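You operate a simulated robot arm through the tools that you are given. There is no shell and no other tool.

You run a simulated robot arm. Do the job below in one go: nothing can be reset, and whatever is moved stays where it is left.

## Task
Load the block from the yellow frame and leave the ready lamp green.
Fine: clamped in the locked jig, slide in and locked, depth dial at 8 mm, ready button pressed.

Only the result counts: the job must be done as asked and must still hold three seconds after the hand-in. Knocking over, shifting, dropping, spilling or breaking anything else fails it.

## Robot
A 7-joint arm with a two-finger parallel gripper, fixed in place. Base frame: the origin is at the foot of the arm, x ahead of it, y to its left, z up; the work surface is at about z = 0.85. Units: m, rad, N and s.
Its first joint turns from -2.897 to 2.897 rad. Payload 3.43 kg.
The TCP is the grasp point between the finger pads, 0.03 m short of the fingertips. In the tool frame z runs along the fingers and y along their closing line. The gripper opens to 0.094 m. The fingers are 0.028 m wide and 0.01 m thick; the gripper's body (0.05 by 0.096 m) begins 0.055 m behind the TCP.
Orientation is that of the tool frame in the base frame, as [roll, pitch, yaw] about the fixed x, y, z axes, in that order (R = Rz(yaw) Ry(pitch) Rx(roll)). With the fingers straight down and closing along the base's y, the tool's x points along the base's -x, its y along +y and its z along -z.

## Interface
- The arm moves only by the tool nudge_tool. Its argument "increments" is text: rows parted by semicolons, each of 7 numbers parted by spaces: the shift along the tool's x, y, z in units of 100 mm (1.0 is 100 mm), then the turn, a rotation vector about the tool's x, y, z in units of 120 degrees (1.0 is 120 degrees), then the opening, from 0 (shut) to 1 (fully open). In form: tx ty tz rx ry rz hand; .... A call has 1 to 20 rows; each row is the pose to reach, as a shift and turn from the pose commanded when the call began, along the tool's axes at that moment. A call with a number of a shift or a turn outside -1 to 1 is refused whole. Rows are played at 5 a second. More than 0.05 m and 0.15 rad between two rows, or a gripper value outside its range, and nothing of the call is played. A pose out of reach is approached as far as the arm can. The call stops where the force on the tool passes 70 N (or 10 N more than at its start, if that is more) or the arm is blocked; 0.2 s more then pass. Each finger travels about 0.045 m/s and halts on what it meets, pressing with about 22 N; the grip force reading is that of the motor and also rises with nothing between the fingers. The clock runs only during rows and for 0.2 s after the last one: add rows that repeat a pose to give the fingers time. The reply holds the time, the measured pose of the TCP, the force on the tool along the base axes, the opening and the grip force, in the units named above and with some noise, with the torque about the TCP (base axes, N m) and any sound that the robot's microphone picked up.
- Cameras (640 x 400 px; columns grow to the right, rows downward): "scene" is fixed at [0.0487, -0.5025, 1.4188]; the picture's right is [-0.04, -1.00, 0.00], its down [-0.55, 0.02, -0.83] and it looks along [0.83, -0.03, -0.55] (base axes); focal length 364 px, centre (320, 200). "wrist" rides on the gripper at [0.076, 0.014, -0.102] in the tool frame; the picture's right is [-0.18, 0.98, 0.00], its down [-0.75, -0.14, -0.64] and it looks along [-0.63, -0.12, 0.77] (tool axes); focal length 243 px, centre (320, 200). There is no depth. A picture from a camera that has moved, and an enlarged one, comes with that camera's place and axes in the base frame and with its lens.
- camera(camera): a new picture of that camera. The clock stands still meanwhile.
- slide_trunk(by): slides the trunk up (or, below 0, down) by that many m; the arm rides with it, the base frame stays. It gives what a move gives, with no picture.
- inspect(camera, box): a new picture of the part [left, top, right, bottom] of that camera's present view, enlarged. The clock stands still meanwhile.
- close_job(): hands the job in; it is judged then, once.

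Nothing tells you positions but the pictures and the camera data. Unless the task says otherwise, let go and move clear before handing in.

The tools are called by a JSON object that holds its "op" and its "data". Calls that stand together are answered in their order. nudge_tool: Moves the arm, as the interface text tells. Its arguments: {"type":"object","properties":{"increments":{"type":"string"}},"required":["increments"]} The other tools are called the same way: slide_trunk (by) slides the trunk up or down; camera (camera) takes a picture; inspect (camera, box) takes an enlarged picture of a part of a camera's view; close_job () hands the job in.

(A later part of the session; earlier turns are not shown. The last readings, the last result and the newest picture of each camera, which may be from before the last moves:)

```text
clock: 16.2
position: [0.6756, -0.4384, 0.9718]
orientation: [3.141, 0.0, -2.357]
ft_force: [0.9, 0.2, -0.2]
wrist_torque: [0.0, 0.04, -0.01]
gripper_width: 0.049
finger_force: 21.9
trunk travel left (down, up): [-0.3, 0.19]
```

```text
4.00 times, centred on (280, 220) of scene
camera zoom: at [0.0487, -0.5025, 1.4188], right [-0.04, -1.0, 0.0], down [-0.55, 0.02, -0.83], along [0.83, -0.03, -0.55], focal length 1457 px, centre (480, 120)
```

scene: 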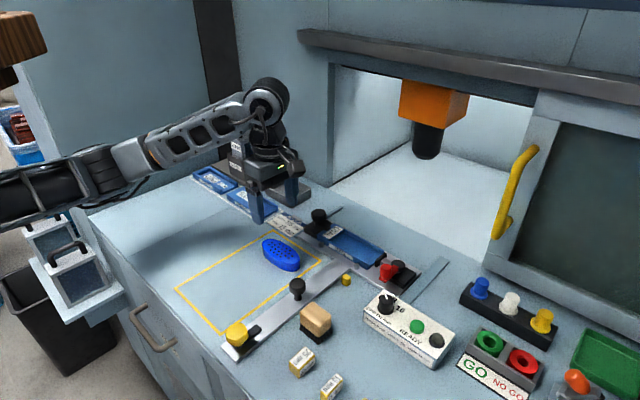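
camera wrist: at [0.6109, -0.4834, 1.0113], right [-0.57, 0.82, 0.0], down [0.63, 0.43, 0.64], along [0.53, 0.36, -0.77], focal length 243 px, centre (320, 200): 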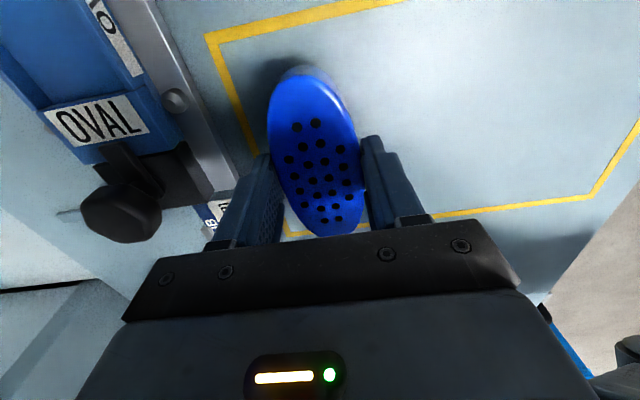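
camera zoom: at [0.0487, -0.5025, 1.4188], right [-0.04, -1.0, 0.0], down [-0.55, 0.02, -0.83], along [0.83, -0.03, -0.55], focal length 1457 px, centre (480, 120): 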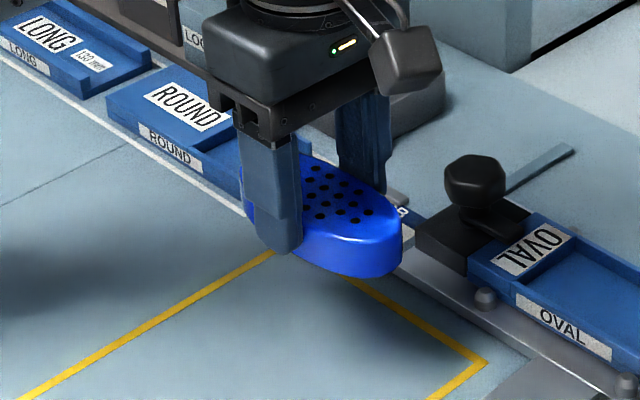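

The block is held level, its centre about 2 mm to bench left of the TCP. The target is pocket centre p≈0.904, with the block centre at q≈0.050 between the stop (0.109) and the pad (-0.013). I'll carry it sideways first.

{"op": "nudge_tool", "data": {"increments": "0.1 0 0 0 0 0 0.2; 0.25 0 0 0 0 0 0.2; 0.4 0 0 0 0 0 0.2; 0.55 0 0 0 0 0 0.2; 0.7 0 0 0 0 0 0.2; 0.85 0 0 0 0 0 0.2; 0.95 0 0 0 0 0 0.2; 1.0 0 0 0 0 0 0.2"}}

{"op": "nudge_tool", "data": {"increments": "0.05 -0.1 0 0 0 0 0.2; 0.1 -0.25 0 0 0 0 0.2; 0.15 -0.4 0 0 0 0 0.2; 0.2 -0.55 0 0 0 0 0.2; 0.2 -0.7 0 0 0 0 0.2; 0.2 -0.85 0 0 0 0 0.2; 0.2 -0.95 0 0 0 0 0.2; 0.2 -1.0 0 0 0 0 0.2"}}

{"op": "camera", "data": {"camera": "wrist"}}

{"op": "inspect", "data": {"camera": "scene", "box": [280, 180, 420, 290]}}

```text
clock: 18.0
position: [0.6028, -0.5126, 0.9727]
orientation: [-3.141, 0.001, -2.358]
ft_force: [-0.1, -0.6, -1.4]
wrist_torque: [0.0, -0.05, -0.03]
gripper_width: 0.049
finger_force: 22.4
trunk travel left (down, up): [-0.3, 0.19]
```

```text
clock: 19.8
position: [0.6606, -0.5927, 0.9725]
orientation: [-3.141, 0.001, -2.356]
ft_force: [0.0, -0.1, -0.8]
wrist_torque: [-0.01, -0.02, 0.0]
gripper_width: 0.0491
finger_force: 22.1
trunk travel left (down, up): [-0.3, 0.19]
```

```text
taken
camera wrist: at [0.5951, -0.6381, 1.0757], right [-0.56, 0.83, 0.0], down [0.63, 0.43, 0.64], along [0.53, 0.36, -0.77], focal length 243 px, centre (320, 200)
```

wrist: 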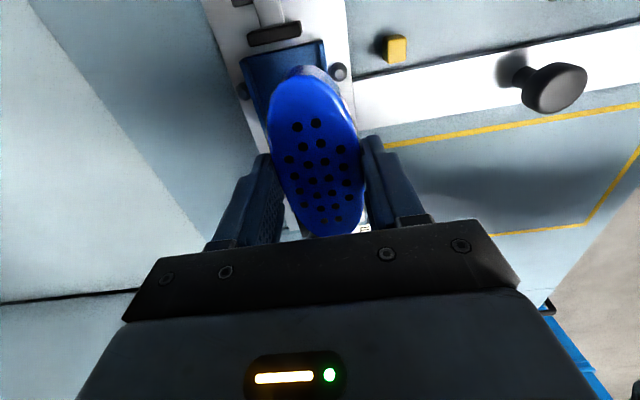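

```text
3.64 times, centred on (350, 235) of scene
camera zoom: at [0.0487, -0.5025, 1.4188], right [-0.04, -1.0, 0.0], down [-0.55, 0.02, -0.83], along [0.83, -0.03, -0.55], focal length 1324 px, centre (211, 73)
```

zoom: 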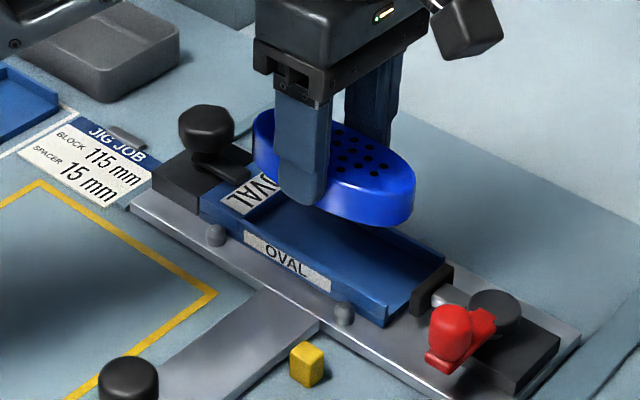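

The block is over the insert and needs about 18 mm more inward. I'll zoom in to confirm the pocket's centre line from here.

{"op": "inspect", "data": {"camera": "wrist", "box": [220, 20, 370, 120]}}

```text
4.00 times, centred on (295, 70) of wrist
camera zoom: at [0.5951, -0.6381, 1.0757], right [-0.56, 0.83, 0.0], down [0.63, 0.43, 0.64], along [0.53, 0.36, -0.77], focal length 970 px, centre (420, 720)
```

zoom: 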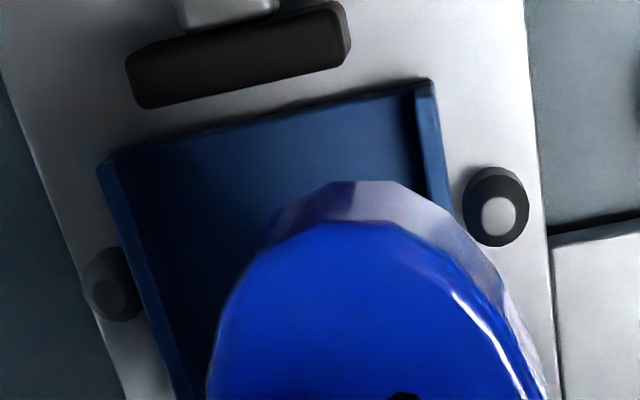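

The pocket centre is confirmed at p≈0.904. I'll move in the last 19 mm and lower until the block is down between the walls, with the fingertips just above wall height.

{"op": "nudge_tool", "data": {"increments": "0 -0.1 0 0 0 0 0.2; 0 -0.188 0 0 0 0 0.2; 0 -0.188 0.1 0 0 0 0.2; 0 -0.188 0.2 0 0 0 0.2; 0 -0.188 0.3 0 0 0 0.2; 0 -0.188 0.38 0 0 0 0.2; 0 -0.188 0.42 0 0 0 0.2"}}

{"op": "camera", "data": {"camera": "wrist"}}

{"op": "inspect", "data": {"camera": "wrist", "box": [200, 0, 400, 160]}}

{"op": "inspect", "data": {"camera": "scene", "box": [300, 190, 420, 290]}}

```text
clock: 21.4
position: [0.6728, -0.6084, 0.9296]
orientation: [-3.14, 0.0, -2.357]
ft_force: [0.6, 0.6, -1.1]
wrist_torque: [0.0, 0.02, 0.02]
gripper_width: 0.0492
finger_force: 21.9
trunk travel left (down, up): [-0.3, 0.19]
```

```text
taken
camera wrist: at [0.6079, -0.6519, 1.0332], right [-0.56, 0.83, 0.0], down [0.63, 0.43, 0.64], along [0.53, 0.36, -0.77], focal length 243 px, centre (320, 200)
```

wrist: 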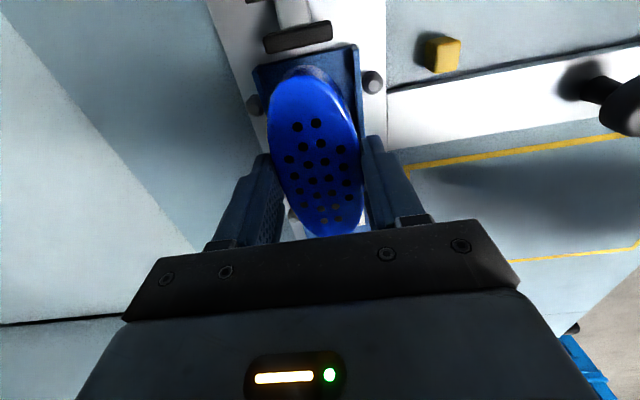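

```text
2.50 times, centred on (300, 80) of wrist
camera zoom: at [0.6079, -0.6519, 1.0332], right [-0.56, 0.83, 0.0], down [0.63, 0.43, 0.64], along [0.53, 0.36, -0.77], focal length 606 px, centre (370, 500)
```

zoom: 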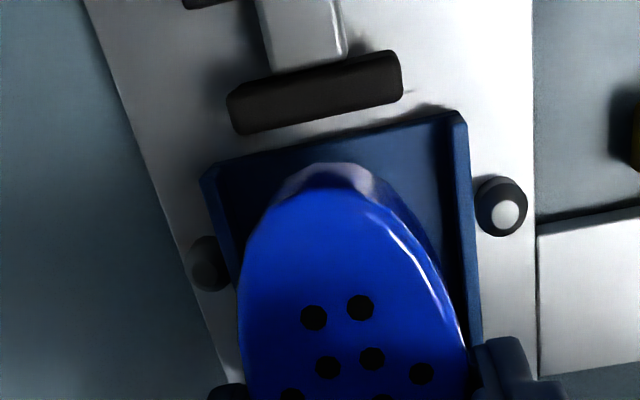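

```text
4.00 times, centred on (360, 240) of scene
camera zoom: at [0.0487, -0.5025, 1.4188], right [-0.04, -1.0, 0.0], down [-0.55, 0.02, -0.83], along [0.83, -0.03, -0.55], focal length 1457 px, centre (160, 40)
```

zoom: 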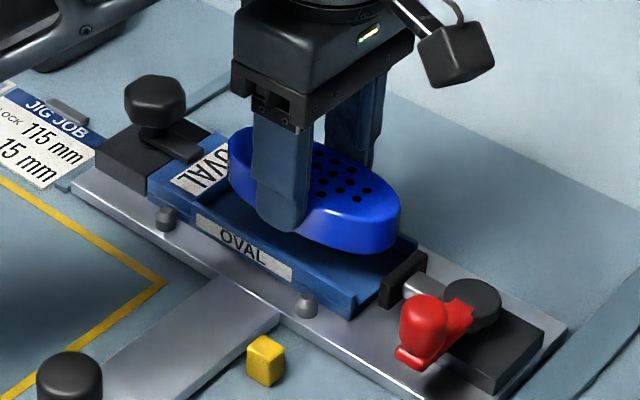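

The block is lined up with the pocket, with its right tip about 7 mm short of the pad. I'll continue down slowly in small steps and watch the force.

{"op": "nudge_tool", "data": {"increments": "0 0.01 0.05 0 0 0 0.2; 0 0.01 0.1 0 0 0 0.2; 0 0.01 0.14 0 0 0 0.2; 0 0.01 0.17 0 0 0 0.2; 0 0.01 0.18 0 0 0 0.2"}}

{"op": "inspect", "data": {"camera": "wrist", "box": [200, 0, 420, 250]}}

{"op": "inspect", "data": {"camera": "scene", "box": [310, 200, 410, 285]}}

```text
clock: 22.6
position: [0.6725, -0.607, 0.9136]
orientation: [-3.141, 0.001, -2.355]
ft_force: [0.0, 1.2, -0.8]
wrist_torque: [0.03, -0.04, -0.01]
gripper_width: 0.0491
finger_force: 21.8
trunk travel left (down, up): [-0.3, 0.19]
```

```text
1.60 times, centred on (310, 125) of wrist
camera zoom: at [0.6077, -0.6518, 1.0157], right [-0.57, 0.82, 0.0], down [0.63, 0.43, 0.64], along [0.53, 0.36, -0.77], focal length 388 px, centre (336, 320)
```

zoom: 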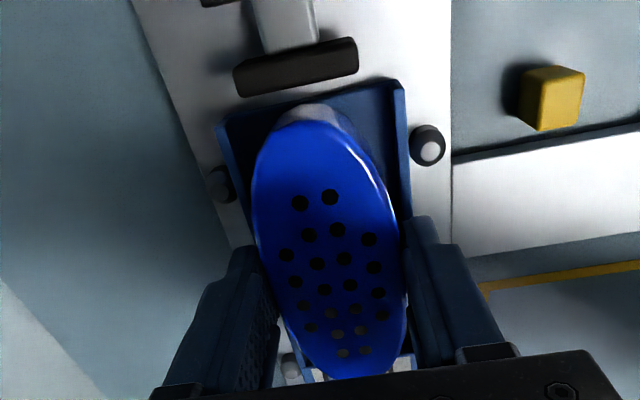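

```text
4.71 times, centred on (360, 242) of scene
camera zoom: at [0.0487, -0.5025, 1.4188], right [-0.04, -1.0, 0.0], down [-0.55, 0.02, -0.83], along [0.83, -0.03, -0.55], focal length 1714 px, centre (132, 0)
```

zoom: 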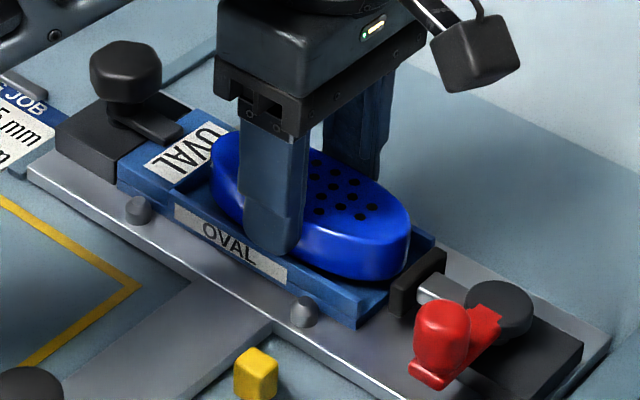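

The block is partly inside the pocket and nothing is touching yet. I'll go down in millimetre steps and read the force.

{"op": "nudge_tool", "data": {"increments": "0 0 0.02 0 0 0 0.2; 0 0 0.02 0 0 0 0.2"}}

{"op": "nudge_tool", "data": {"increments": "0 0 0.015 0 0 0 0.2; 0 0 0.015 0 0 0 0.2"}}

```text
clock: 23.2
position: [0.6721, -0.6065, 0.9105]
orientation: [-3.139, 0.0, -2.357]
ft_force: [-0.3, 0.6, -0.8]
wrist_torque: [-0.01, 0.0, 0.03]
gripper_width: 0.0491
finger_force: 22.4
trunk travel left (down, up): [-0.3, 0.19]
```

```text
clock: 23.8
position: [0.6732, -0.6064, 0.9095]
orientation: [3.141, 0.001, -2.355]
ft_force: [0.8, 0.1, -0.2]
wrist_torque: [-0.01, 0.0, 0.01]
gripper_width: 0.0488
finger_force: 22.6
trunk travel left (down, up): [-0.3, 0.19]
```

There's no contact yet at z≈0.9095. I'll continue down in small steps.

{"op": "nudge_tool", "data": {"increments": "0 0 0.015 0 0 0 0.2; 0 0 0.015 0 0 0 0.2"}}

{"op": "nudge_tool", "data": {"increments": "0 0 0.015 0 0 0 0.2; 0 0 0.015 0 0 0 0.2"}}

{"op": "inspect", "data": {"camera": "scene", "box": [310, 200, 410, 285]}}

```text
clock: 24.4
position: [0.6738, -0.6068, 0.9098]
orientation: [3.142, 0.0, -2.356]
ft_force: [0.6, 0.5, 6.6]
wrist_torque: [0.09, -0.01, 0.04]
gripper_width: 0.0492
finger_force: 21.7
trunk travel left (down, up): [-0.3, 0.19]
```

```text
clock: 25.0
position: [0.6738, -0.6065, 0.9093]
orientation: [-3.137, -0.001, -2.354]
ft_force: [7.7, -1.3, 25.1]
wrist_torque: [0.29, 0.12, -0.03]
gripper_width: 0.0493
finger_force: 21.7
trunk travel left (down, up): [-0.3, 0.19]
```

```text
4.71 times, centred on (360, 242) of scene
camera zoom: at [0.0487, -0.5025, 1.4188], right [-0.04, -1.0, 0.0], down [-0.55, 0.02, -0.83], along [0.83, -0.03, -0.55], focal length 1714 px, centre (132, 0)
```

zoom: 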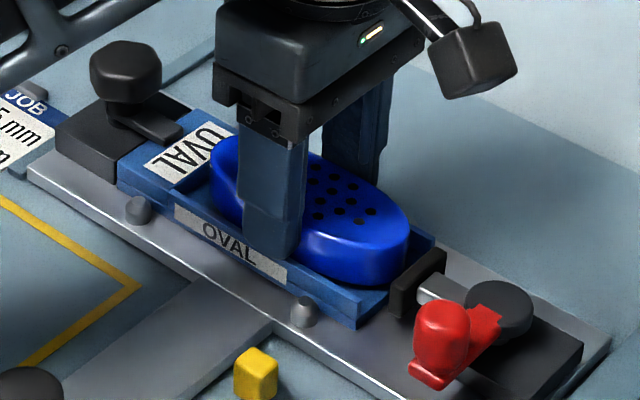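

The fingertips have touched the wall tops at z≈0.9095, with the block bottom about 2–3 mm above the pocket floor. I'll ease off by 2 mm, open to let the block settle, and lift away.

{"op": "nudge_tool", "data": {"increments": "0 0 -0.025 0 0 0 0.2; 0 0 -0.025 0 0 0 0.55; 0 0 -0.025 0 0 0 0.62; 0 0 -0.025 0 0 0 0.68; 0 0 -0.025 0 0 0 0.68"}}

{"op": "nudge_tool", "data": {"increments": "0 0 -0.1 0 0 0 0.68; 0 0 -0.3 0 0 0 0.68; 0 0 -0.6 0 0 0 0.75; 0 0 -0.9 0 0 0 0.85; 0 0 -0.9 0 0 0 0.85"}}

{"op": "camera", "data": {"camera": "wrist"}}

{"op": "inspect", "data": {"camera": "scene", "box": [310, 200, 410, 285]}}

{"op": "inspect", "data": {"camera": "wrist", "box": [200, 20, 420, 190]}}

```text
clock: 26.2
position: [0.673, -0.6062, 0.9095]
orientation: [3.141, 0.0, -2.354]
ft_force: [3.6, 10.3, 12.9]
wrist_torque: [0.02, -0.44, 0.35]
gripper_width: 0.0612
finger_force: 0.1
trunk travel left (down, up): [-0.3, 0.19]
```

```text
clock: 27.4
position: [0.6699, -0.6062, 0.9996]
orientation: [-3.141, -0.001, -2.355]
ft_force: [0.6, -0.5, 0.4]
wrist_torque: [-0.02, 0.01, -0.01]
gripper_width: 0.0796
finger_force: 0.1
trunk travel left (down, up): [-0.3, 0.19]
```

```text
taken
camera wrist: at [0.6056, -0.6511, 1.1022], right [-0.57, 0.82, 0.0], down [0.63, 0.43, 0.64], along [0.53, 0.36, -0.77], focal length 243 px, centre (320, 200)
```

wrist: 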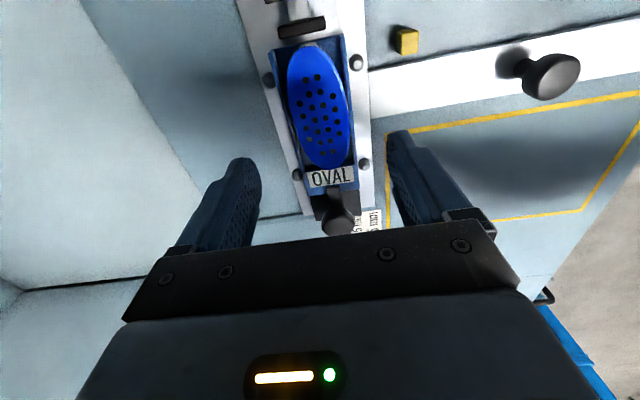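

```text
4.71 times, centred on (360, 242) of scene
camera zoom: at [0.0487, -0.5025, 1.4188], right [-0.04, -1.0, 0.0], down [-0.55, 0.02, -0.83], along [0.83, -0.03, -0.55], focal length 1714 px, centre (132, 0)
```

zoom: 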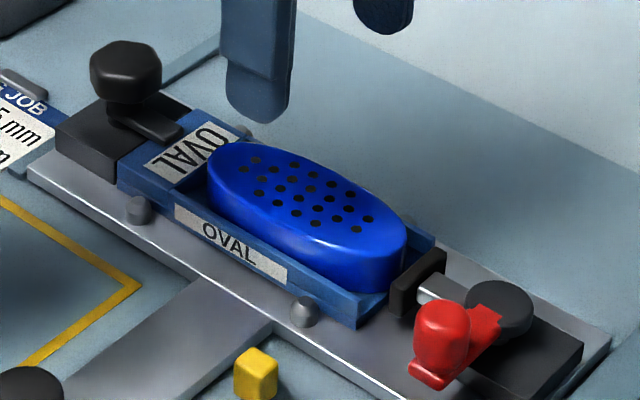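

```text
2.35 times, centred on (310, 105) of wrist
camera zoom: at [0.6056, -0.6511, 1.1022], right [-0.57, 0.82, 0.0], down [0.63, 0.43, 0.64], along [0.53, 0.36, -0.77], focal length 571 px, centre (344, 424)
```

zoom: 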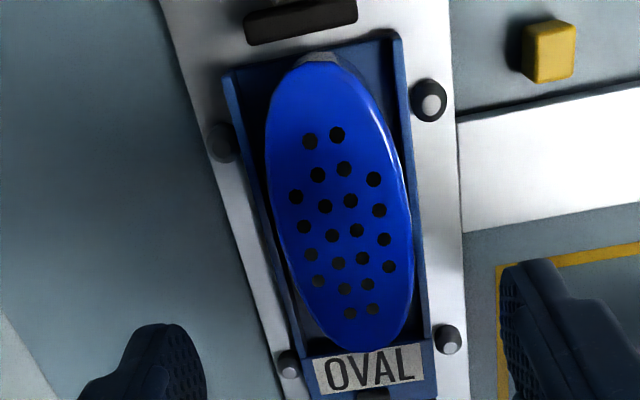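

The block is seated in the OVAL pocket, next to the stop. Next is the red lever: its pivot is about (p 0.905, q -0.061) and its knob is toward the operator. I'll close the fingers, turn back to the natural yaw and come in on the block side of the knob.

{"op": "nudge_tool", "data": {"increments": "0.06 0.04 0 0 0 0.0682 0.7; 0.12 0.08 0 0 0 0.1364 0.5; 0.19 0.12 0 0 0 0.2046 0.3; 0.25 0.16 0 0 0 0.2728 0.2; 0.31 0.2 0 0 0 0.341 0.1; 0.38 0.24 0 0 0 0.4092 0; 0.44 0.28 0 0 0 0.4774 0; 0.5 0.32 0 0 0 0.5456 0; 0.57 0.36 0 0 0 0.6138 0; 0.63 0.4 0 0 0 0.682 0; 0.7 0.43 0 0 0 0.75 0; 0.7 0.43 0 0 0 0.75 0"}}

{"op": "camera", "data": {"camera": "wrist"}}

{"op": "inspect", "data": {"camera": "wrist", "box": [180, 60, 460, 240]}}

{"op": "inspect", "data": {"camera": "scene", "box": [330, 190, 450, 300]}}

```text
clock: 30.0
position: [0.5935, -0.6252, 0.9979]
orientation: [-3.14, 0.0, 2.354]
ft_force: [-0.4, 0.2, -0.9]
wrist_torque: [-0.01, 0.0, 0.05]
gripper_width: 0.0
finger_force: 22.0
trunk travel left (down, up): [-0.3, 0.19]
```

```text
taken
camera wrist: at [0.5488, -0.5629, 1.1013], right [0.83, 0.56, 0.0], down [0.43, -0.63, 0.64], along [0.36, -0.53, -0.77], focal length 243 px, centre (320, 200)
```

wrist: 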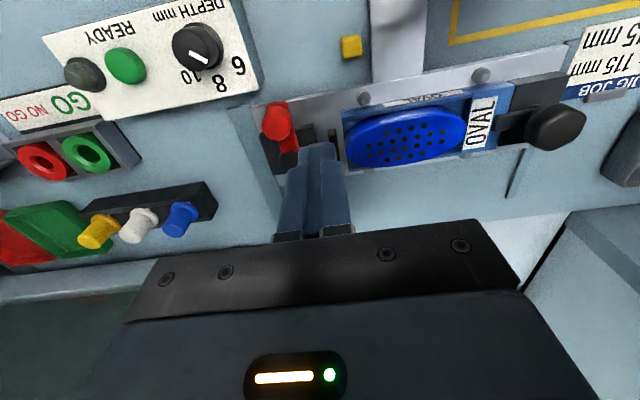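

```text
2.22 times, centred on (320, 150) of wrist
camera zoom: at [0.5488, -0.5629, 1.1013], right [0.83, 0.56, 0.0], down [0.43, -0.63, 0.64], along [0.36, -0.53, -0.77], focal length 539 px, centre (320, 311)
```

zoom: 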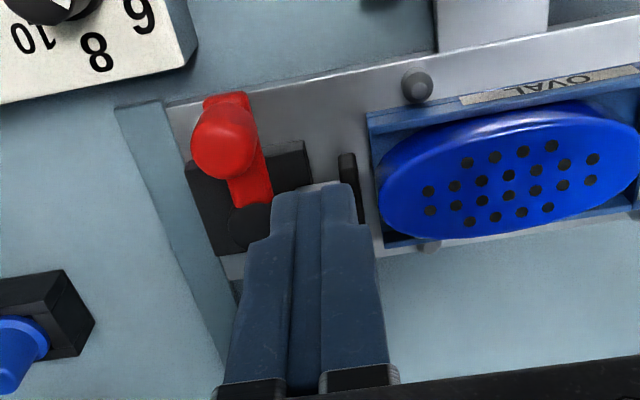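

```text
3.64 times, centred on (390, 245) of scene
camera zoom: at [0.0487, -0.5025, 1.4188], right [-0.04, -1.0, 0.0], down [-0.55, 0.02, -0.83], along [0.83, -0.03, -0.55], focal length 1324 px, centre (66, 36)
```

zoom: 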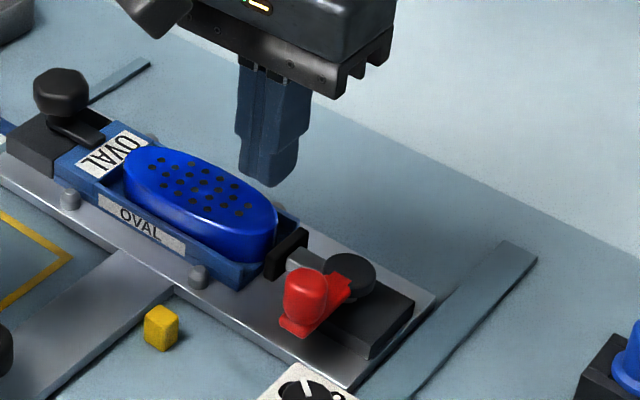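

The closed fingers are on the block side of the red knob. I'll descend to knob height, then push along the arc to bench right in small steps while checking the force.

{"op": "nudge_tool", "data": {"increments": "0 0 0.3 0 0 0 0; 0 0 0.6 0 0 0 0; 0 0 0.7 0 0 0 0; 0 -0.05 0.7 0 0 0 0; 0 -0.1 0.7 0 0 0 0; 0 -0.1 0.7 0 0 0 0"}}

{"op": "inspect", "data": {"camera": "wrist", "box": [180, 40, 460, 240]}}

{"op": "inspect", "data": {"camera": "scene", "box": [350, 220, 430, 290]}}

```text
clock: 31.4
position: [0.5864, -0.6329, 0.9285]
orientation: [-3.142, 0.0, 2.358]
ft_force: [0.6, 0.2, 0.5]
wrist_torque: [0.01, 0.01, -0.01]
gripper_width: 0.0
finger_force: 21.6
trunk travel left (down, up): [-0.3, 0.19]
```

```text
2.00 times, centred on (320, 140) of wrist
camera zoom: at [0.5407, -0.5703, 1.0316], right [0.83, 0.56, 0.0], down [0.43, -0.63, 0.64], along [0.36, -0.53, -0.77], focal length 485 px, centre (320, 320)
```

zoom: 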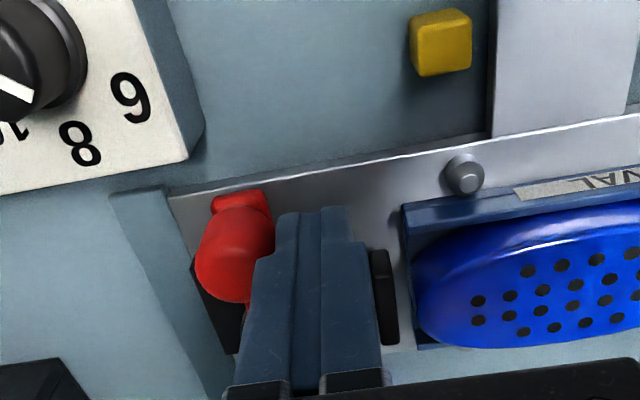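

```text
5.71 times, centred on (390, 255) of scene
camera zoom: at [0.0487, -0.5025, 1.4188], right [-0.04, -1.0, 0.0], down [-0.55, 0.02, -0.83], along [0.83, -0.03, -0.55], focal length 2081 px, centre (-80, -114)
```

zoom: 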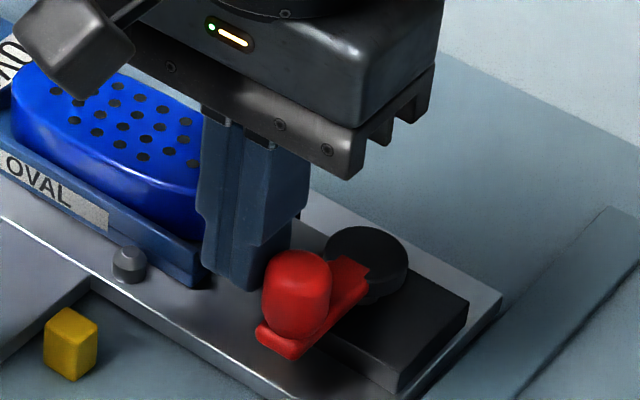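

The fingers are about 4 mm from the knob. I'll do a gentle test push of 10 mm toward bench right.

{"op": "nudge_tool", "data": {"increments": "0 -0.03 0 0 0 0 0; 0 -0.05 0 0 0 0 0; 0 -0.07 0 0 0 0 0; 0 -0.07 0 0 0 0 0"}}

{"op": "inspect", "data": {"camera": "scene", "box": [350, 220, 430, 290]}}

```text
clock: 32.4
position: [0.5811, -0.6379, 0.9291]
orientation: [-3.142, 0.001, 2.356]
ft_force: [0.5, 0.2, 0.3]
wrist_torque: [0.0, 0.01, 0.06]
gripper_width: 0.0
finger_force: 21.8
trunk travel left (down, up): [-0.3, 0.19]
```

```text
5.71 times, centred on (390, 255) of scene
camera zoom: at [0.0487, -0.5025, 1.4188], right [-0.04, -1.0, 0.0], down [-0.55, 0.02, -0.83], along [0.83, -0.03, -0.55], focal length 2081 px, centre (-80, -114)
```

zoom: 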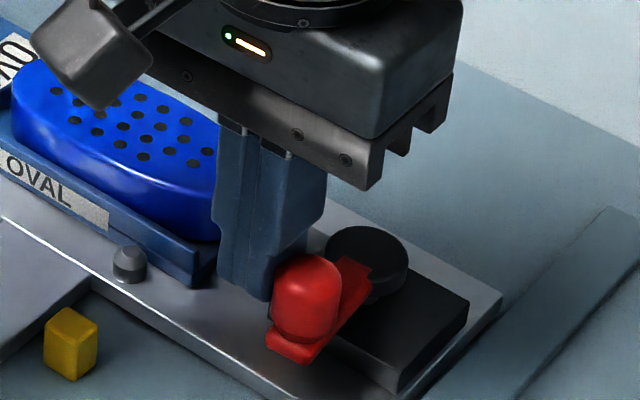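

The lever swings freely that way. I'll carry on along the arc to about 40° and check the plunger.

{"op": "nudge_tool", "data": {"increments": "0.026 -0.065 0 0 0 -0.0667 0; 0.043 -0.133 0 0 0 -0.133 0; 0.051 -0.202 0 0 0 -0.2 0; 0.048 -0.272 0 0 0 -0.267 0; 0.036 -0.341 0 0 0 -0.333 0; 0.036 -0.341 0 0 0 -0.333 0"}}

{"op": "inspect", "data": {"camera": "scene", "box": [340, 210, 440, 290]}}

{"op": "camera", "data": {"camera": "wrist"}}

```text
clock: 33.8
position: [0.5541, -0.6602, 0.9279]
orientation: [-3.141, -0.001, 3.057]
ft_force: [0.3, -0.7, -0.5]
wrist_torque: [0.02, -0.01, 0.0]
gripper_width: 0.0
finger_force: 22.0
trunk travel left (down, up): [-0.3, 0.19]
```

```text
5.00 times, centred on (390, 250) of scene
camera zoom: at [0.0487, -0.5025, 1.4188], right [-0.04, -1.0, 0.0], down [-0.55, 0.02, -0.83], along [0.83, -0.03, -0.55], focal length 1821 px, centre (-30, -50)
```

zoom: 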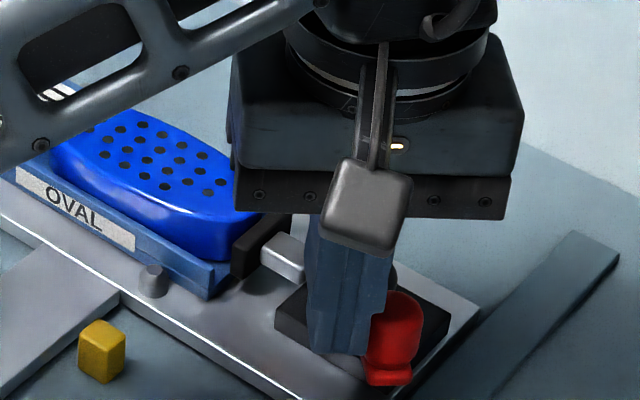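

```text
taken
camera wrist: at [0.4789, -0.6402, 1.0319], right [0.27, 0.96, 0.0], down [0.74, -0.21, 0.64], along [0.62, -0.17, -0.77], focal length 243 px, centre (320, 200)
```

wrist: 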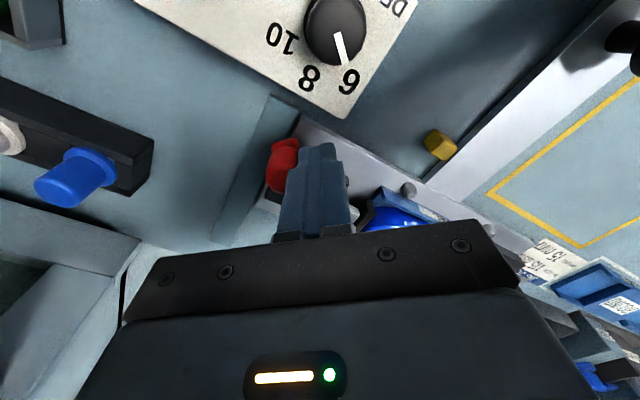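

The plunger moved toward the block, so this is the clamping direction. I'll continue along the arc while watching the force.

{"op": "nudge_tool", "data": {"increments": "0.026 -0.065 0 0 0 -0.0667 0; 0.043 -0.133 0 0 0 -0.133 0; 0.051 -0.202 0 0 0 -0.2 0; 0.051 -0.202 0 0 0 -0.2 0"}}

{"op": "inspect", "data": {"camera": "scene", "box": [340, 210, 440, 290]}}

```text
clock: 34.8
position: [0.5473, -0.6781, 0.9286]
orientation: [3.14, 0.0, -2.806]
ft_force: [-0.3, 0.1, -0.5]
wrist_torque: [0.01, 0.01, 0.01]
gripper_width: 0.0001
finger_force: 21.7
trunk travel left (down, up): [-0.3, 0.19]
```

```text
5.00 times, centred on (390, 250) of scene
camera zoom: at [0.0487, -0.5025, 1.4188], right [-0.04, -1.0, 0.0], down [-0.55, 0.02, -0.83], along [0.83, -0.03, -0.55], focal length 1821 px, centre (-30, -50)
```

zoom: 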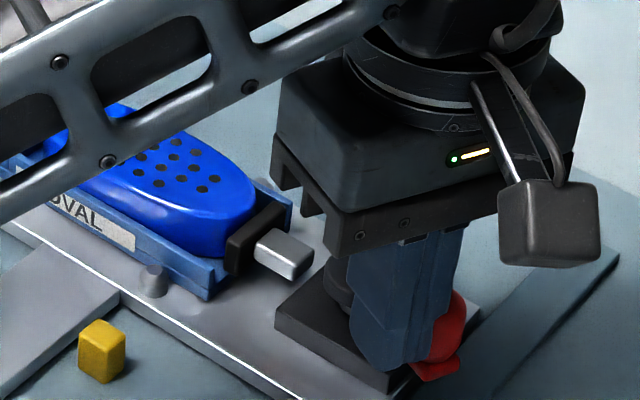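

The pad has reached the block's end. I'll continue the swing to about 88° in smaller steps.

{"op": "nudge_tool", "data": {"increments": "0.013 -0.032 0 0 0 -0.0333 0; 0.026 -0.065 0 0 0 -0.0667 0; 0.035 -0.1 0 0 0 -0.1 0; 0.043 -0.133 0 0 0 -0.133 0; 0.043 -0.133 0 0 0 -0.133 0"}}

{"op": "inspect", "data": {"camera": "scene", "box": [340, 210, 440, 290]}}

{"op": "camera", "data": {"camera": "wrist"}}

```text
clock: 36.0
position: [0.5466, -0.6923, 0.9284]
orientation: [3.141, 0.0, -2.53]
ft_force: [-1.7, 3.6, 1.1]
wrist_torque: [0.12, 0.03, -0.01]
gripper_width: 0.0
finger_force: 21.9
trunk travel left (down, up): [-0.3, 0.19]
```

```text
5.00 times, centred on (390, 250) of scene
camera zoom: at [0.0487, -0.5025, 1.4188], right [-0.04, -1.0, 0.0], down [-0.55, 0.02, -0.83], along [0.83, -0.03, -0.55], focal length 1821 px, centre (-30, -50)
```

zoom: 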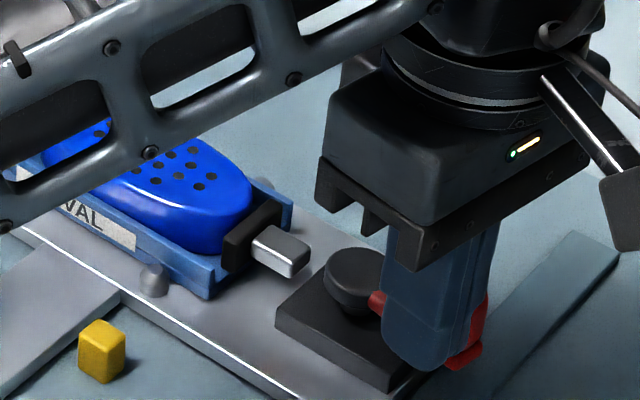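

```text
taken
camera wrist: at [0.4762, -0.7253, 1.032], right [-0.41, 0.91, 0.0], down [0.7, 0.32, 0.64], along [0.58, 0.27, -0.77], focal length 243 px, centre (320, 200)
```

wrist: 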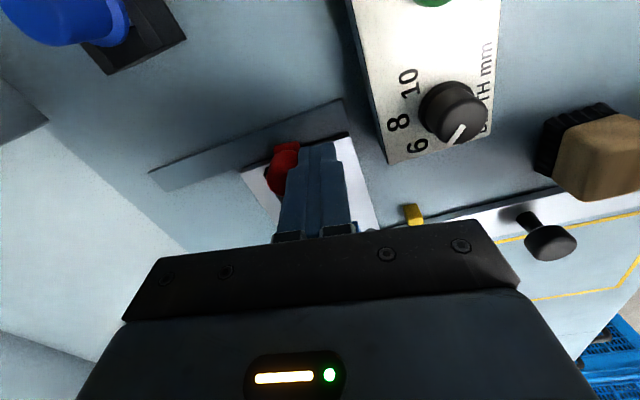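

There's a slight resistance of about 4 N at around 80°. I'll push on a little further, to about 95°, to the end stop.

{"op": "nudge_tool", "data": {"increments": "0.013 -0.032 0 0 0 -0.0333 0; 0.026 -0.065 0 0 0 -0.0667 0; 0.026 -0.065 0 0 0 -0.0667 0"}}

{"op": "nudge_tool", "data": {"increments": "0.007 -0.03 0 0 0 -0.02 0; 0.007 -0.03 0 0 0 -0.02 0"}}

{"op": "inspect", "data": {"camera": "scene", "box": [340, 210, 440, 290]}}

```text
clock: 36.8
position: [0.5501, -0.6995, 0.9278]
orientation: [3.141, 0.0, -2.392]
ft_force: [-0.1, 5.0, 0.6]
wrist_torque: [0.15, 0.01, 0.07]
gripper_width: 0.0
finger_force: 21.9
trunk travel left (down, up): [-0.3, 0.19]
```

```text
clock: 37.4
position: [0.551, -0.7019, 0.9289]
orientation: [-3.14, -0.002, -2.351]
ft_force: [0.3, 0.8, -0.3]
wrist_torque: [-0.02, -0.02, 0.01]
gripper_width: 0.0
finger_force: 22.0
trunk travel left (down, up): [-0.3, 0.19]
```

```text
5.00 times, centred on (390, 250) of scene
camera zoom: at [0.0487, -0.5025, 1.4188], right [-0.04, -1.0, 0.0], down [-0.55, 0.02, -0.83], along [0.83, -0.03, -0.55], focal length 1821 px, centre (-30, -50)
```

zoom: 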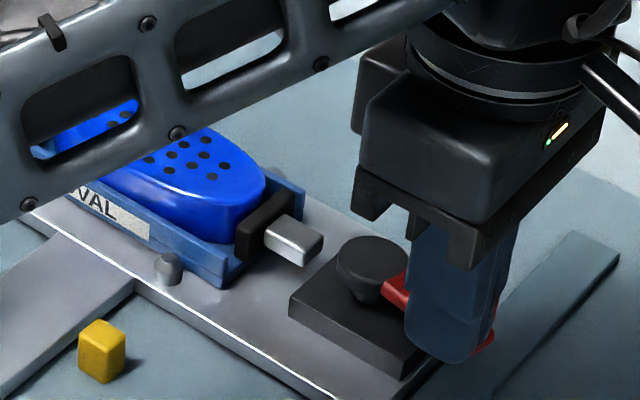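

The whole slide crept inward a few millimetres because the last push was in the sliding direction. I'll back off and look at the lever and slide from above.

{"op": "nudge_tool", "data": {"increments": "0 0.05 0 0 0 0 0; 0 0.15 0 0 0 0 0; 0 0.2 -0.3 0 0 0 0; 0 0.2 -0.7 0 0 0 0; 0 0.2 -1.0 0 0 0 0; 0 0.2 -1.0 0 0 0 0"}}

{"op": "camera", "data": {"camera": "wrist"}}

{"op": "camera", "data": {"camera": "scene"}}

{"op": "inspect", "data": {"camera": "scene", "box": [340, 210, 440, 290]}}

```text
clock: 38.8
position: [0.5365, -0.6875, 1.0261]
orientation: [-3.141, 0.0, -2.351]
ft_force: [-0.4, 0.3, -0.3]
wrist_torque: [0.01, 0.03, -0.04]
gripper_width: 0.0
finger_force: 22.5
trunk travel left (down, up): [-0.3, 0.19]
```

```text
taken
camera wrist: at [0.4722, -0.7314, 1.129], right [-0.57, 0.82, 0.0], down [0.63, 0.44, 0.64], along [0.53, 0.37, -0.77], focal length 243 px, centre (320, 200)
```

wrist: 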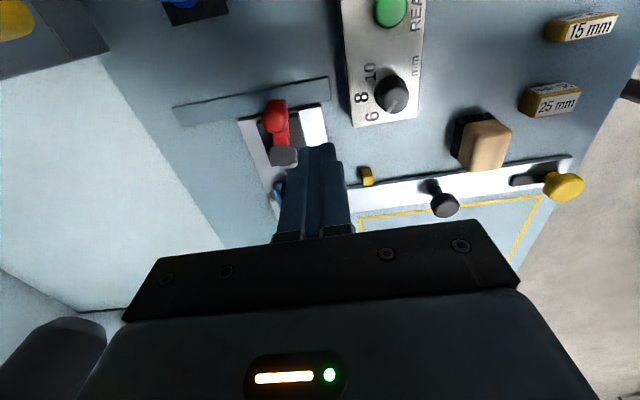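

```text
taken
```

scene: 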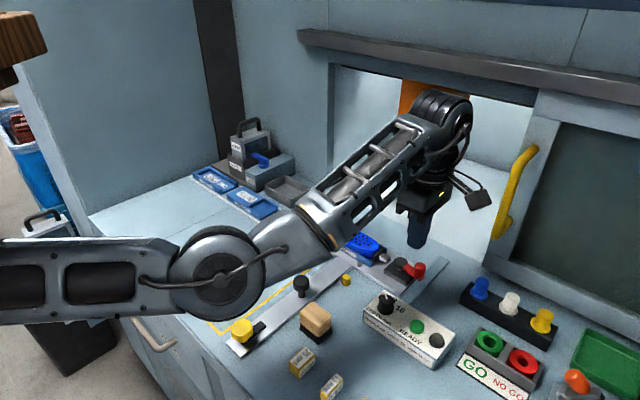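

```text
5.00 times, centred on (390, 250) of scene
camera zoom: at [0.0487, -0.5025, 1.4188], right [-0.04, -1.0, 0.0], down [-0.55, 0.02, -0.83], along [0.83, -0.03, -0.55], focal length 1821 px, centre (-30, -50)
```

zoom: 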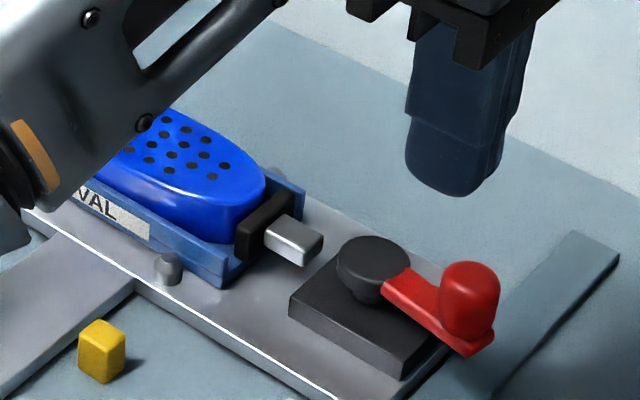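

The lever now points straight to bench right, about 90° round, and the pad looks tight against the block. I'll zoom in from the wrist camera to check the lever angle and pad.

{"op": "inspect", "data": {"camera": "wrist", "box": [220, 70, 380, 210]}}

{"op": "inspect", "data": {"camera": "scene", "box": [360, 225, 430, 280]}}

```text
2.86 times, centred on (300, 140) of wrist
camera zoom: at [0.4722, -0.7314, 1.129], right [-0.57, 0.82, 0.0], down [0.63, 0.44, 0.64], along [0.53, 0.37, -0.77], focal length 693 px, centre (377, 371)
```

zoom: 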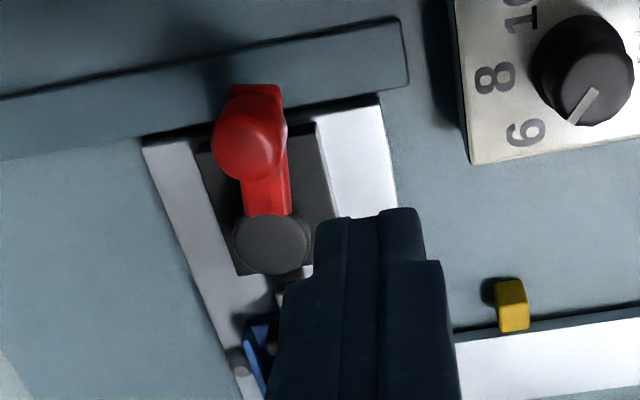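

```text
7.27 times, centred on (395, 252) of scene
camera zoom: at [0.0487, -0.5025, 1.4188], right [-0.04, -1.0, 0.0], down [-0.55, 0.02, -0.83], along [0.83, -0.03, -0.55], focal length 2648 px, centre (-226, -182)
```

zoom: 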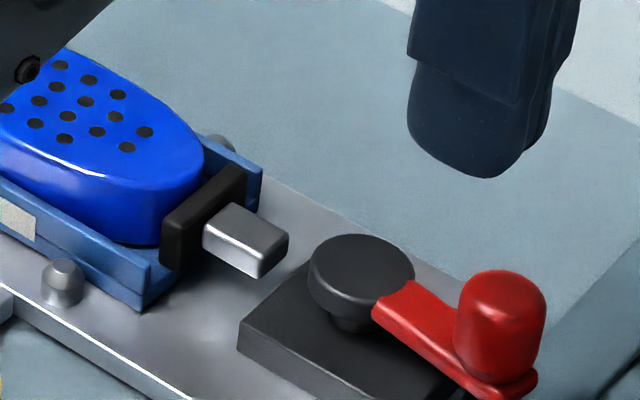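

The lever is at roughly 80° with the pad snug, but the slide moves before the lever goes further, so I'll finish the clamp once the slide is held. Next I'll push the slide in by its black handle, near p≈0.73, q≈0.045.

{"op": "nudge_tool", "data": {"increments": "-0.2 0.22 0 0 0 0 0; -0.4 0.44 0 0 0 0 0; -0.6 0.66 0 0 0 0 0; -0.76 0.88 0 0 0 0 0"}}

{"op": "nudge_tool", "data": {"increments": "-0.2 0.22 0 0 0 0 0; -0.4 0.44 0 0 0 0 0; -0.6 0.66 0 0 0 0 0; -0.76 0.88 0 0 0 0 0; -0.76 0.88 0 0 0 0 0"}}

{"op": "camera", "data": {"camera": "wrist"}}

{"op": "camera", "data": {"camera": "scene"}}

```text
clock: 39.8
position: [0.5301, -0.5707, 1.0289]
orientation: [3.139, 0.0, -2.35]
ft_force: [-0.5, -0.3, 0.3]
wrist_torque: [0.02, 0.01, 0.01]
gripper_width: 0.0001
finger_force: 22.3
trunk travel left (down, up): [-0.3, 0.19]
```

```text
clock: 41.0
position: [0.5187, -0.4568, 1.0299]
orientation: [-3.141, 0.002, -2.351]
ft_force: [-1.0, 0.4, -0.6]
wrist_torque: [-0.05, -0.02, 0.02]
gripper_width: 0.0
finger_force: 21.9
trunk travel left (down, up): [-0.3, 0.19]
```

```text
taken
camera wrist: at [0.4547, -0.5018, 1.1327], right [-0.57, 0.82, 0.0], down [0.63, 0.44, 0.64], along [0.53, 0.37, -0.77], focal length 243 px, centre (320, 200)
```

wrist: 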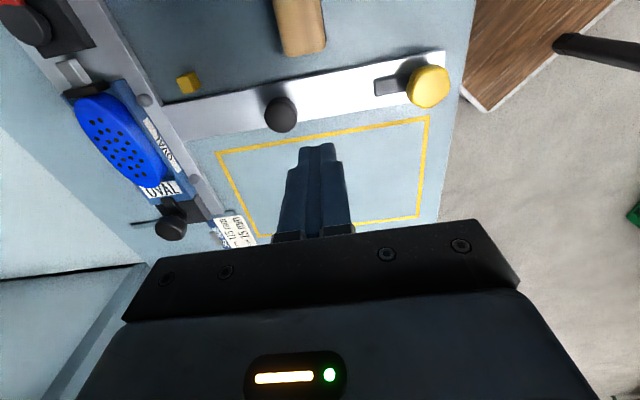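

```text
taken
```

scene: 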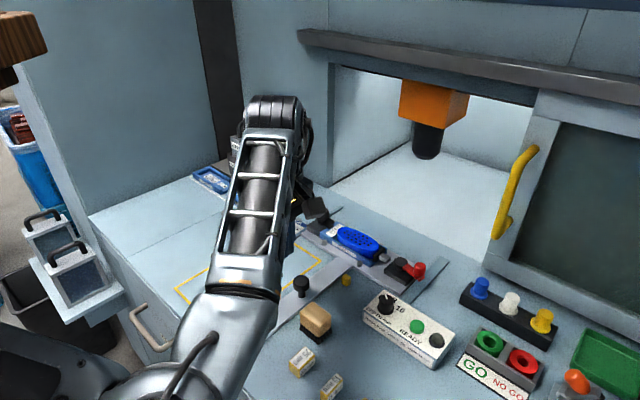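

This view shows the clamped block, the handle and the yellow lock knob. I'll zoom in on each.

{"op": "inspect", "data": {"camera": "wrist", "box": [40, 30, 220, 220]}}

{"op": "inspect", "data": {"camera": "wrist", "box": [230, 40, 470, 180]}}

{"op": "inspect", "data": {"camera": "scene", "box": [310, 210, 440, 300]}}

```text
2.11 times, centred on (130, 125) of wrist
camera zoom: at [0.4547, -0.5018, 1.1327], right [-0.57, 0.82, 0.0], down [0.63, 0.44, 0.64], along [0.53, 0.37, -0.77], focal length 511 px, centre (720, 358)
```

zoom: 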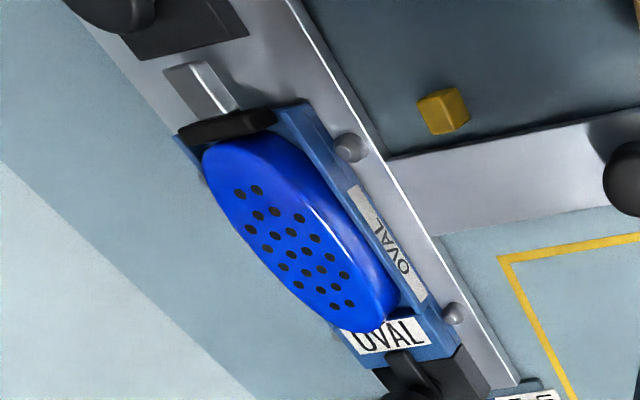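

```text
2.67 times, centred on (350, 110) of wrist
camera zoom: at [0.4547, -0.5018, 1.1327], right [-0.57, 0.82, 0.0], down [0.63, 0.44, 0.64], along [0.53, 0.37, -0.77], focal length 647 px, centre (240, 440)
```

zoom: 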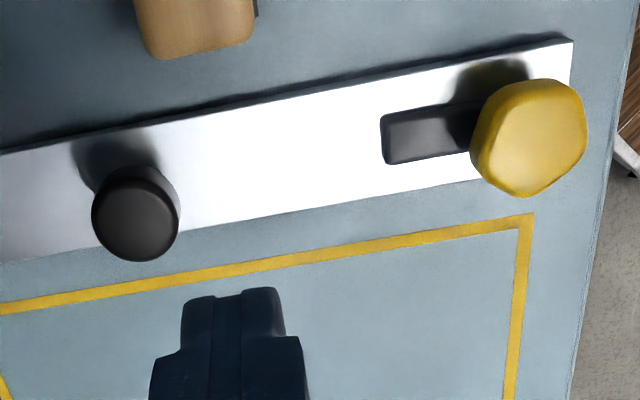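

```text
4.44 times, centred on (375, 255) of scene
camera zoom: at [0.0487, -0.5025, 1.4188], right [-0.04, -1.0, 0.0], down [-0.55, 0.02, -0.83], along [0.83, -0.03, -0.55], focal length 1619 px, centre (76, -44)
```

zoom: 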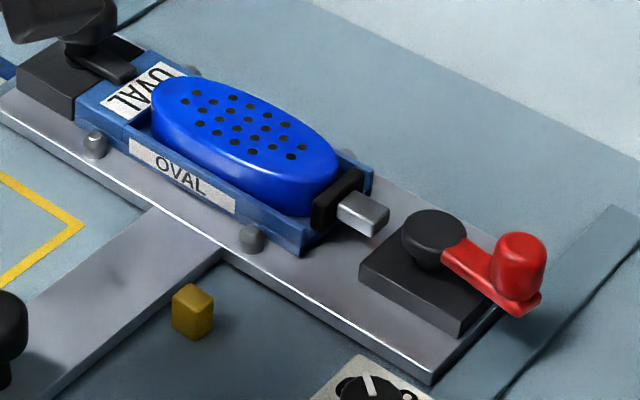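

The block is against the stop with the pad on it. The handle is at p≈0.728, q≈0.047 and the closed fingers are already behind it. I'll descend to handle height and push the slide in step by step.

{"op": "nudge_tool", "data": {"increments": "0 0 0.3 0 0 0 0; 0 0 0.6 0 0 0 0; 0 0 0.9 0 0 0 0; 0 0 1.0 0 0 0 0"}}

{"op": "nudge_tool", "data": {"increments": "0 0 0.1 0 0 0 0; 0 0 0.2 0 0 0 0; 0 -0.06 0.2 0 0 0 0; 0 -0.12 0.2 0 0 0 0; 0 -0.18 0.2 0 0 0 0; 0 -0.18 0.2 0 0 0 0"}}

{"op": "camera", "data": {"camera": "wrist"}}

{"op": "camera", "data": {"camera": "scene"}}

```text
clock: 42.0
position: [0.5201, -0.4578, 0.9292]
orientation: [3.141, 0.0, -2.35]
ft_force: [-0.4, 0.7, -0.6]
wrist_torque: [0.0, -0.04, -0.03]
gripper_width: 0.0
finger_force: 22.2
trunk travel left (down, up): [-0.3, 0.19]
```

```text
clock: 43.4
position: [0.5319, -0.4694, 0.9084]
orientation: [-3.141, 0.0, -2.351]
ft_force: [0.9, 0.0, 0.2]
wrist_torque: [0.01, 0.0, 0.0]
gripper_width: 0.0001
finger_force: 22.4
trunk travel left (down, up): [-0.3, 0.19]
```

```text
taken
camera wrist: at [0.4672, -0.5146, 1.0111], right [-0.57, 0.82, 0.0], down [0.63, 0.44, 0.64], along [0.53, 0.37, -0.77], focal length 243 px, centre (320, 200)
```

wrist: 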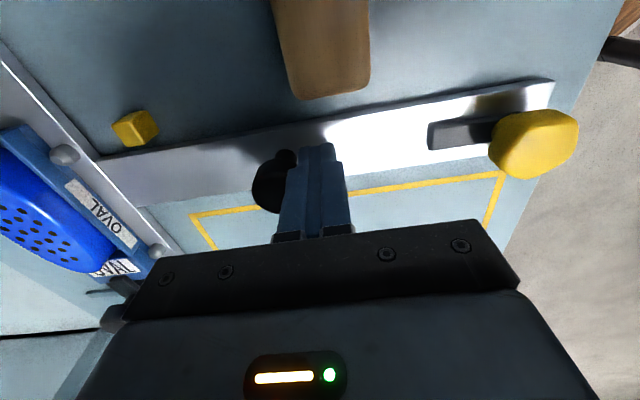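

```text
taken
```

scene: 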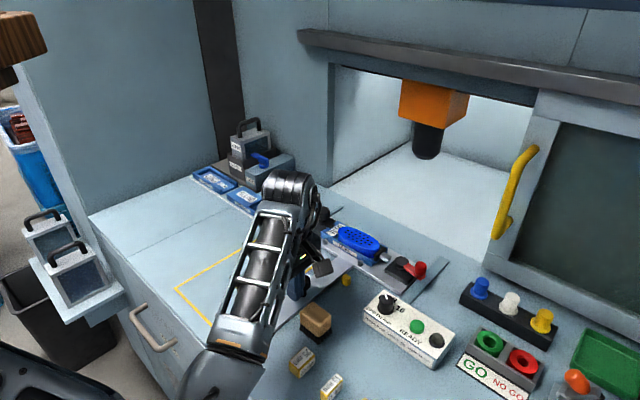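

The fingers are at the handle. I'll push in 40 mm and check the force and sounds.

{"op": "nudge_tool", "data": {"increments": "0 -0.08 0 0 0 0 0; 0 -0.16 0 0 0 0 0; 0 -0.24 0 0 0 0 0; 0 -0.32 0 0 0 0 0; 0 -0.4 0 0 0 0 0; 0 -0.4 0 0 0 0 0"}}

{"op": "inspect", "data": {"camera": "scene", "box": [280, 180, 460, 310]}}

```text
clock: 44.8
position: [0.5585, -0.4967, 0.9097]
orientation: [3.141, 0.0, -2.352]
ft_force: [-0.3, 1.0, 0.3]
wrist_torque: [-0.01, 0.0, 0.02]
gripper_width: 0.0
finger_force: 22.1
trunk travel left (down, up): [-0.3, 0.19]
```

```text
3.08 times, centred on (370, 245) of scene
camera zoom: at [0.0487, -0.5025, 1.4188], right [-0.04, -1.0, 0.0], down [-0.55, 0.02, -0.83], along [0.83, -0.03, -0.55], focal length 1120 px, centre (166, 62)
```

zoom: 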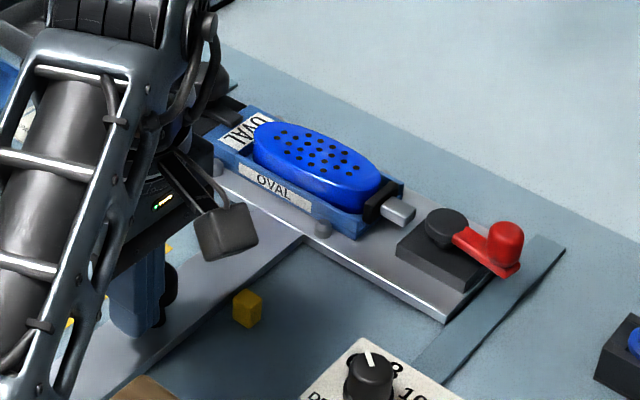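

The slide glides in easily. I'll push it another 30 mm.

{"op": "nudge_tool", "data": {"increments": "0 -0.06 0 0 0 0 0; 0 -0.12 0 0 0 0 0; 0 -0.18 0 0 0 0 0; 0 -0.24 0 0 0 0 0; 0 -0.3 0 0 0 0 0; 0 -0.3 0 0 0 0 0"}}

{"op": "inspect", "data": {"camera": "scene", "box": [280, 180, 460, 310]}}

{"op": "camera", "data": {"camera": "wrist"}}

```text
clock: 46.2
position: [0.5811, -0.5188, 0.9087]
orientation: [3.14, 0.001, -2.353]
ft_force: [-0.2, 0.7, 1.1]
wrist_torque: [0.01, 0.02, 0.0]
gripper_width: 0.0
finger_force: 21.8
trunk travel left (down, up): [-0.3, 0.19]
```

```text
3.08 times, centred on (370, 245) of scene
camera zoom: at [0.0487, -0.5025, 1.4188], right [-0.04, -1.0, 0.0], down [-0.55, 0.02, -0.83], along [0.83, -0.03, -0.55], focal length 1120 px, centre (166, 62)
```

zoom: 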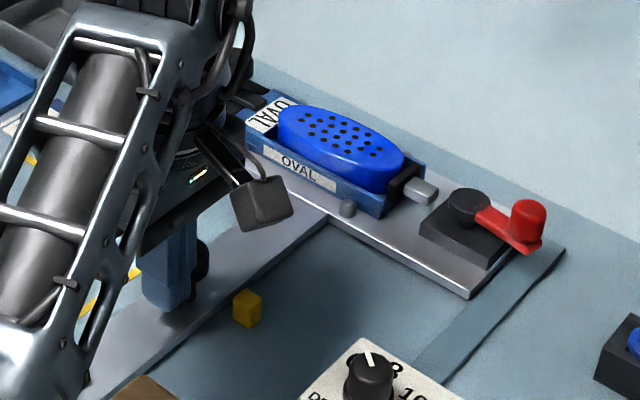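

```text
taken
camera wrist: at [0.5162, -0.5635, 1.0119], right [-0.57, 0.82, 0.0], down [0.63, 0.44, 0.64], along [0.53, 0.37, -0.77], focal length 243 px, centre (320, 200)
```

wrist: 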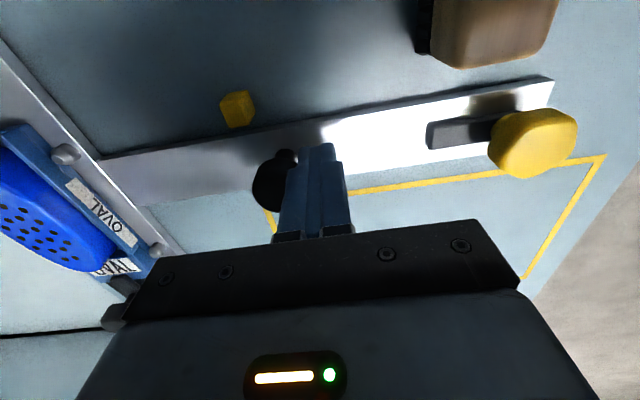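

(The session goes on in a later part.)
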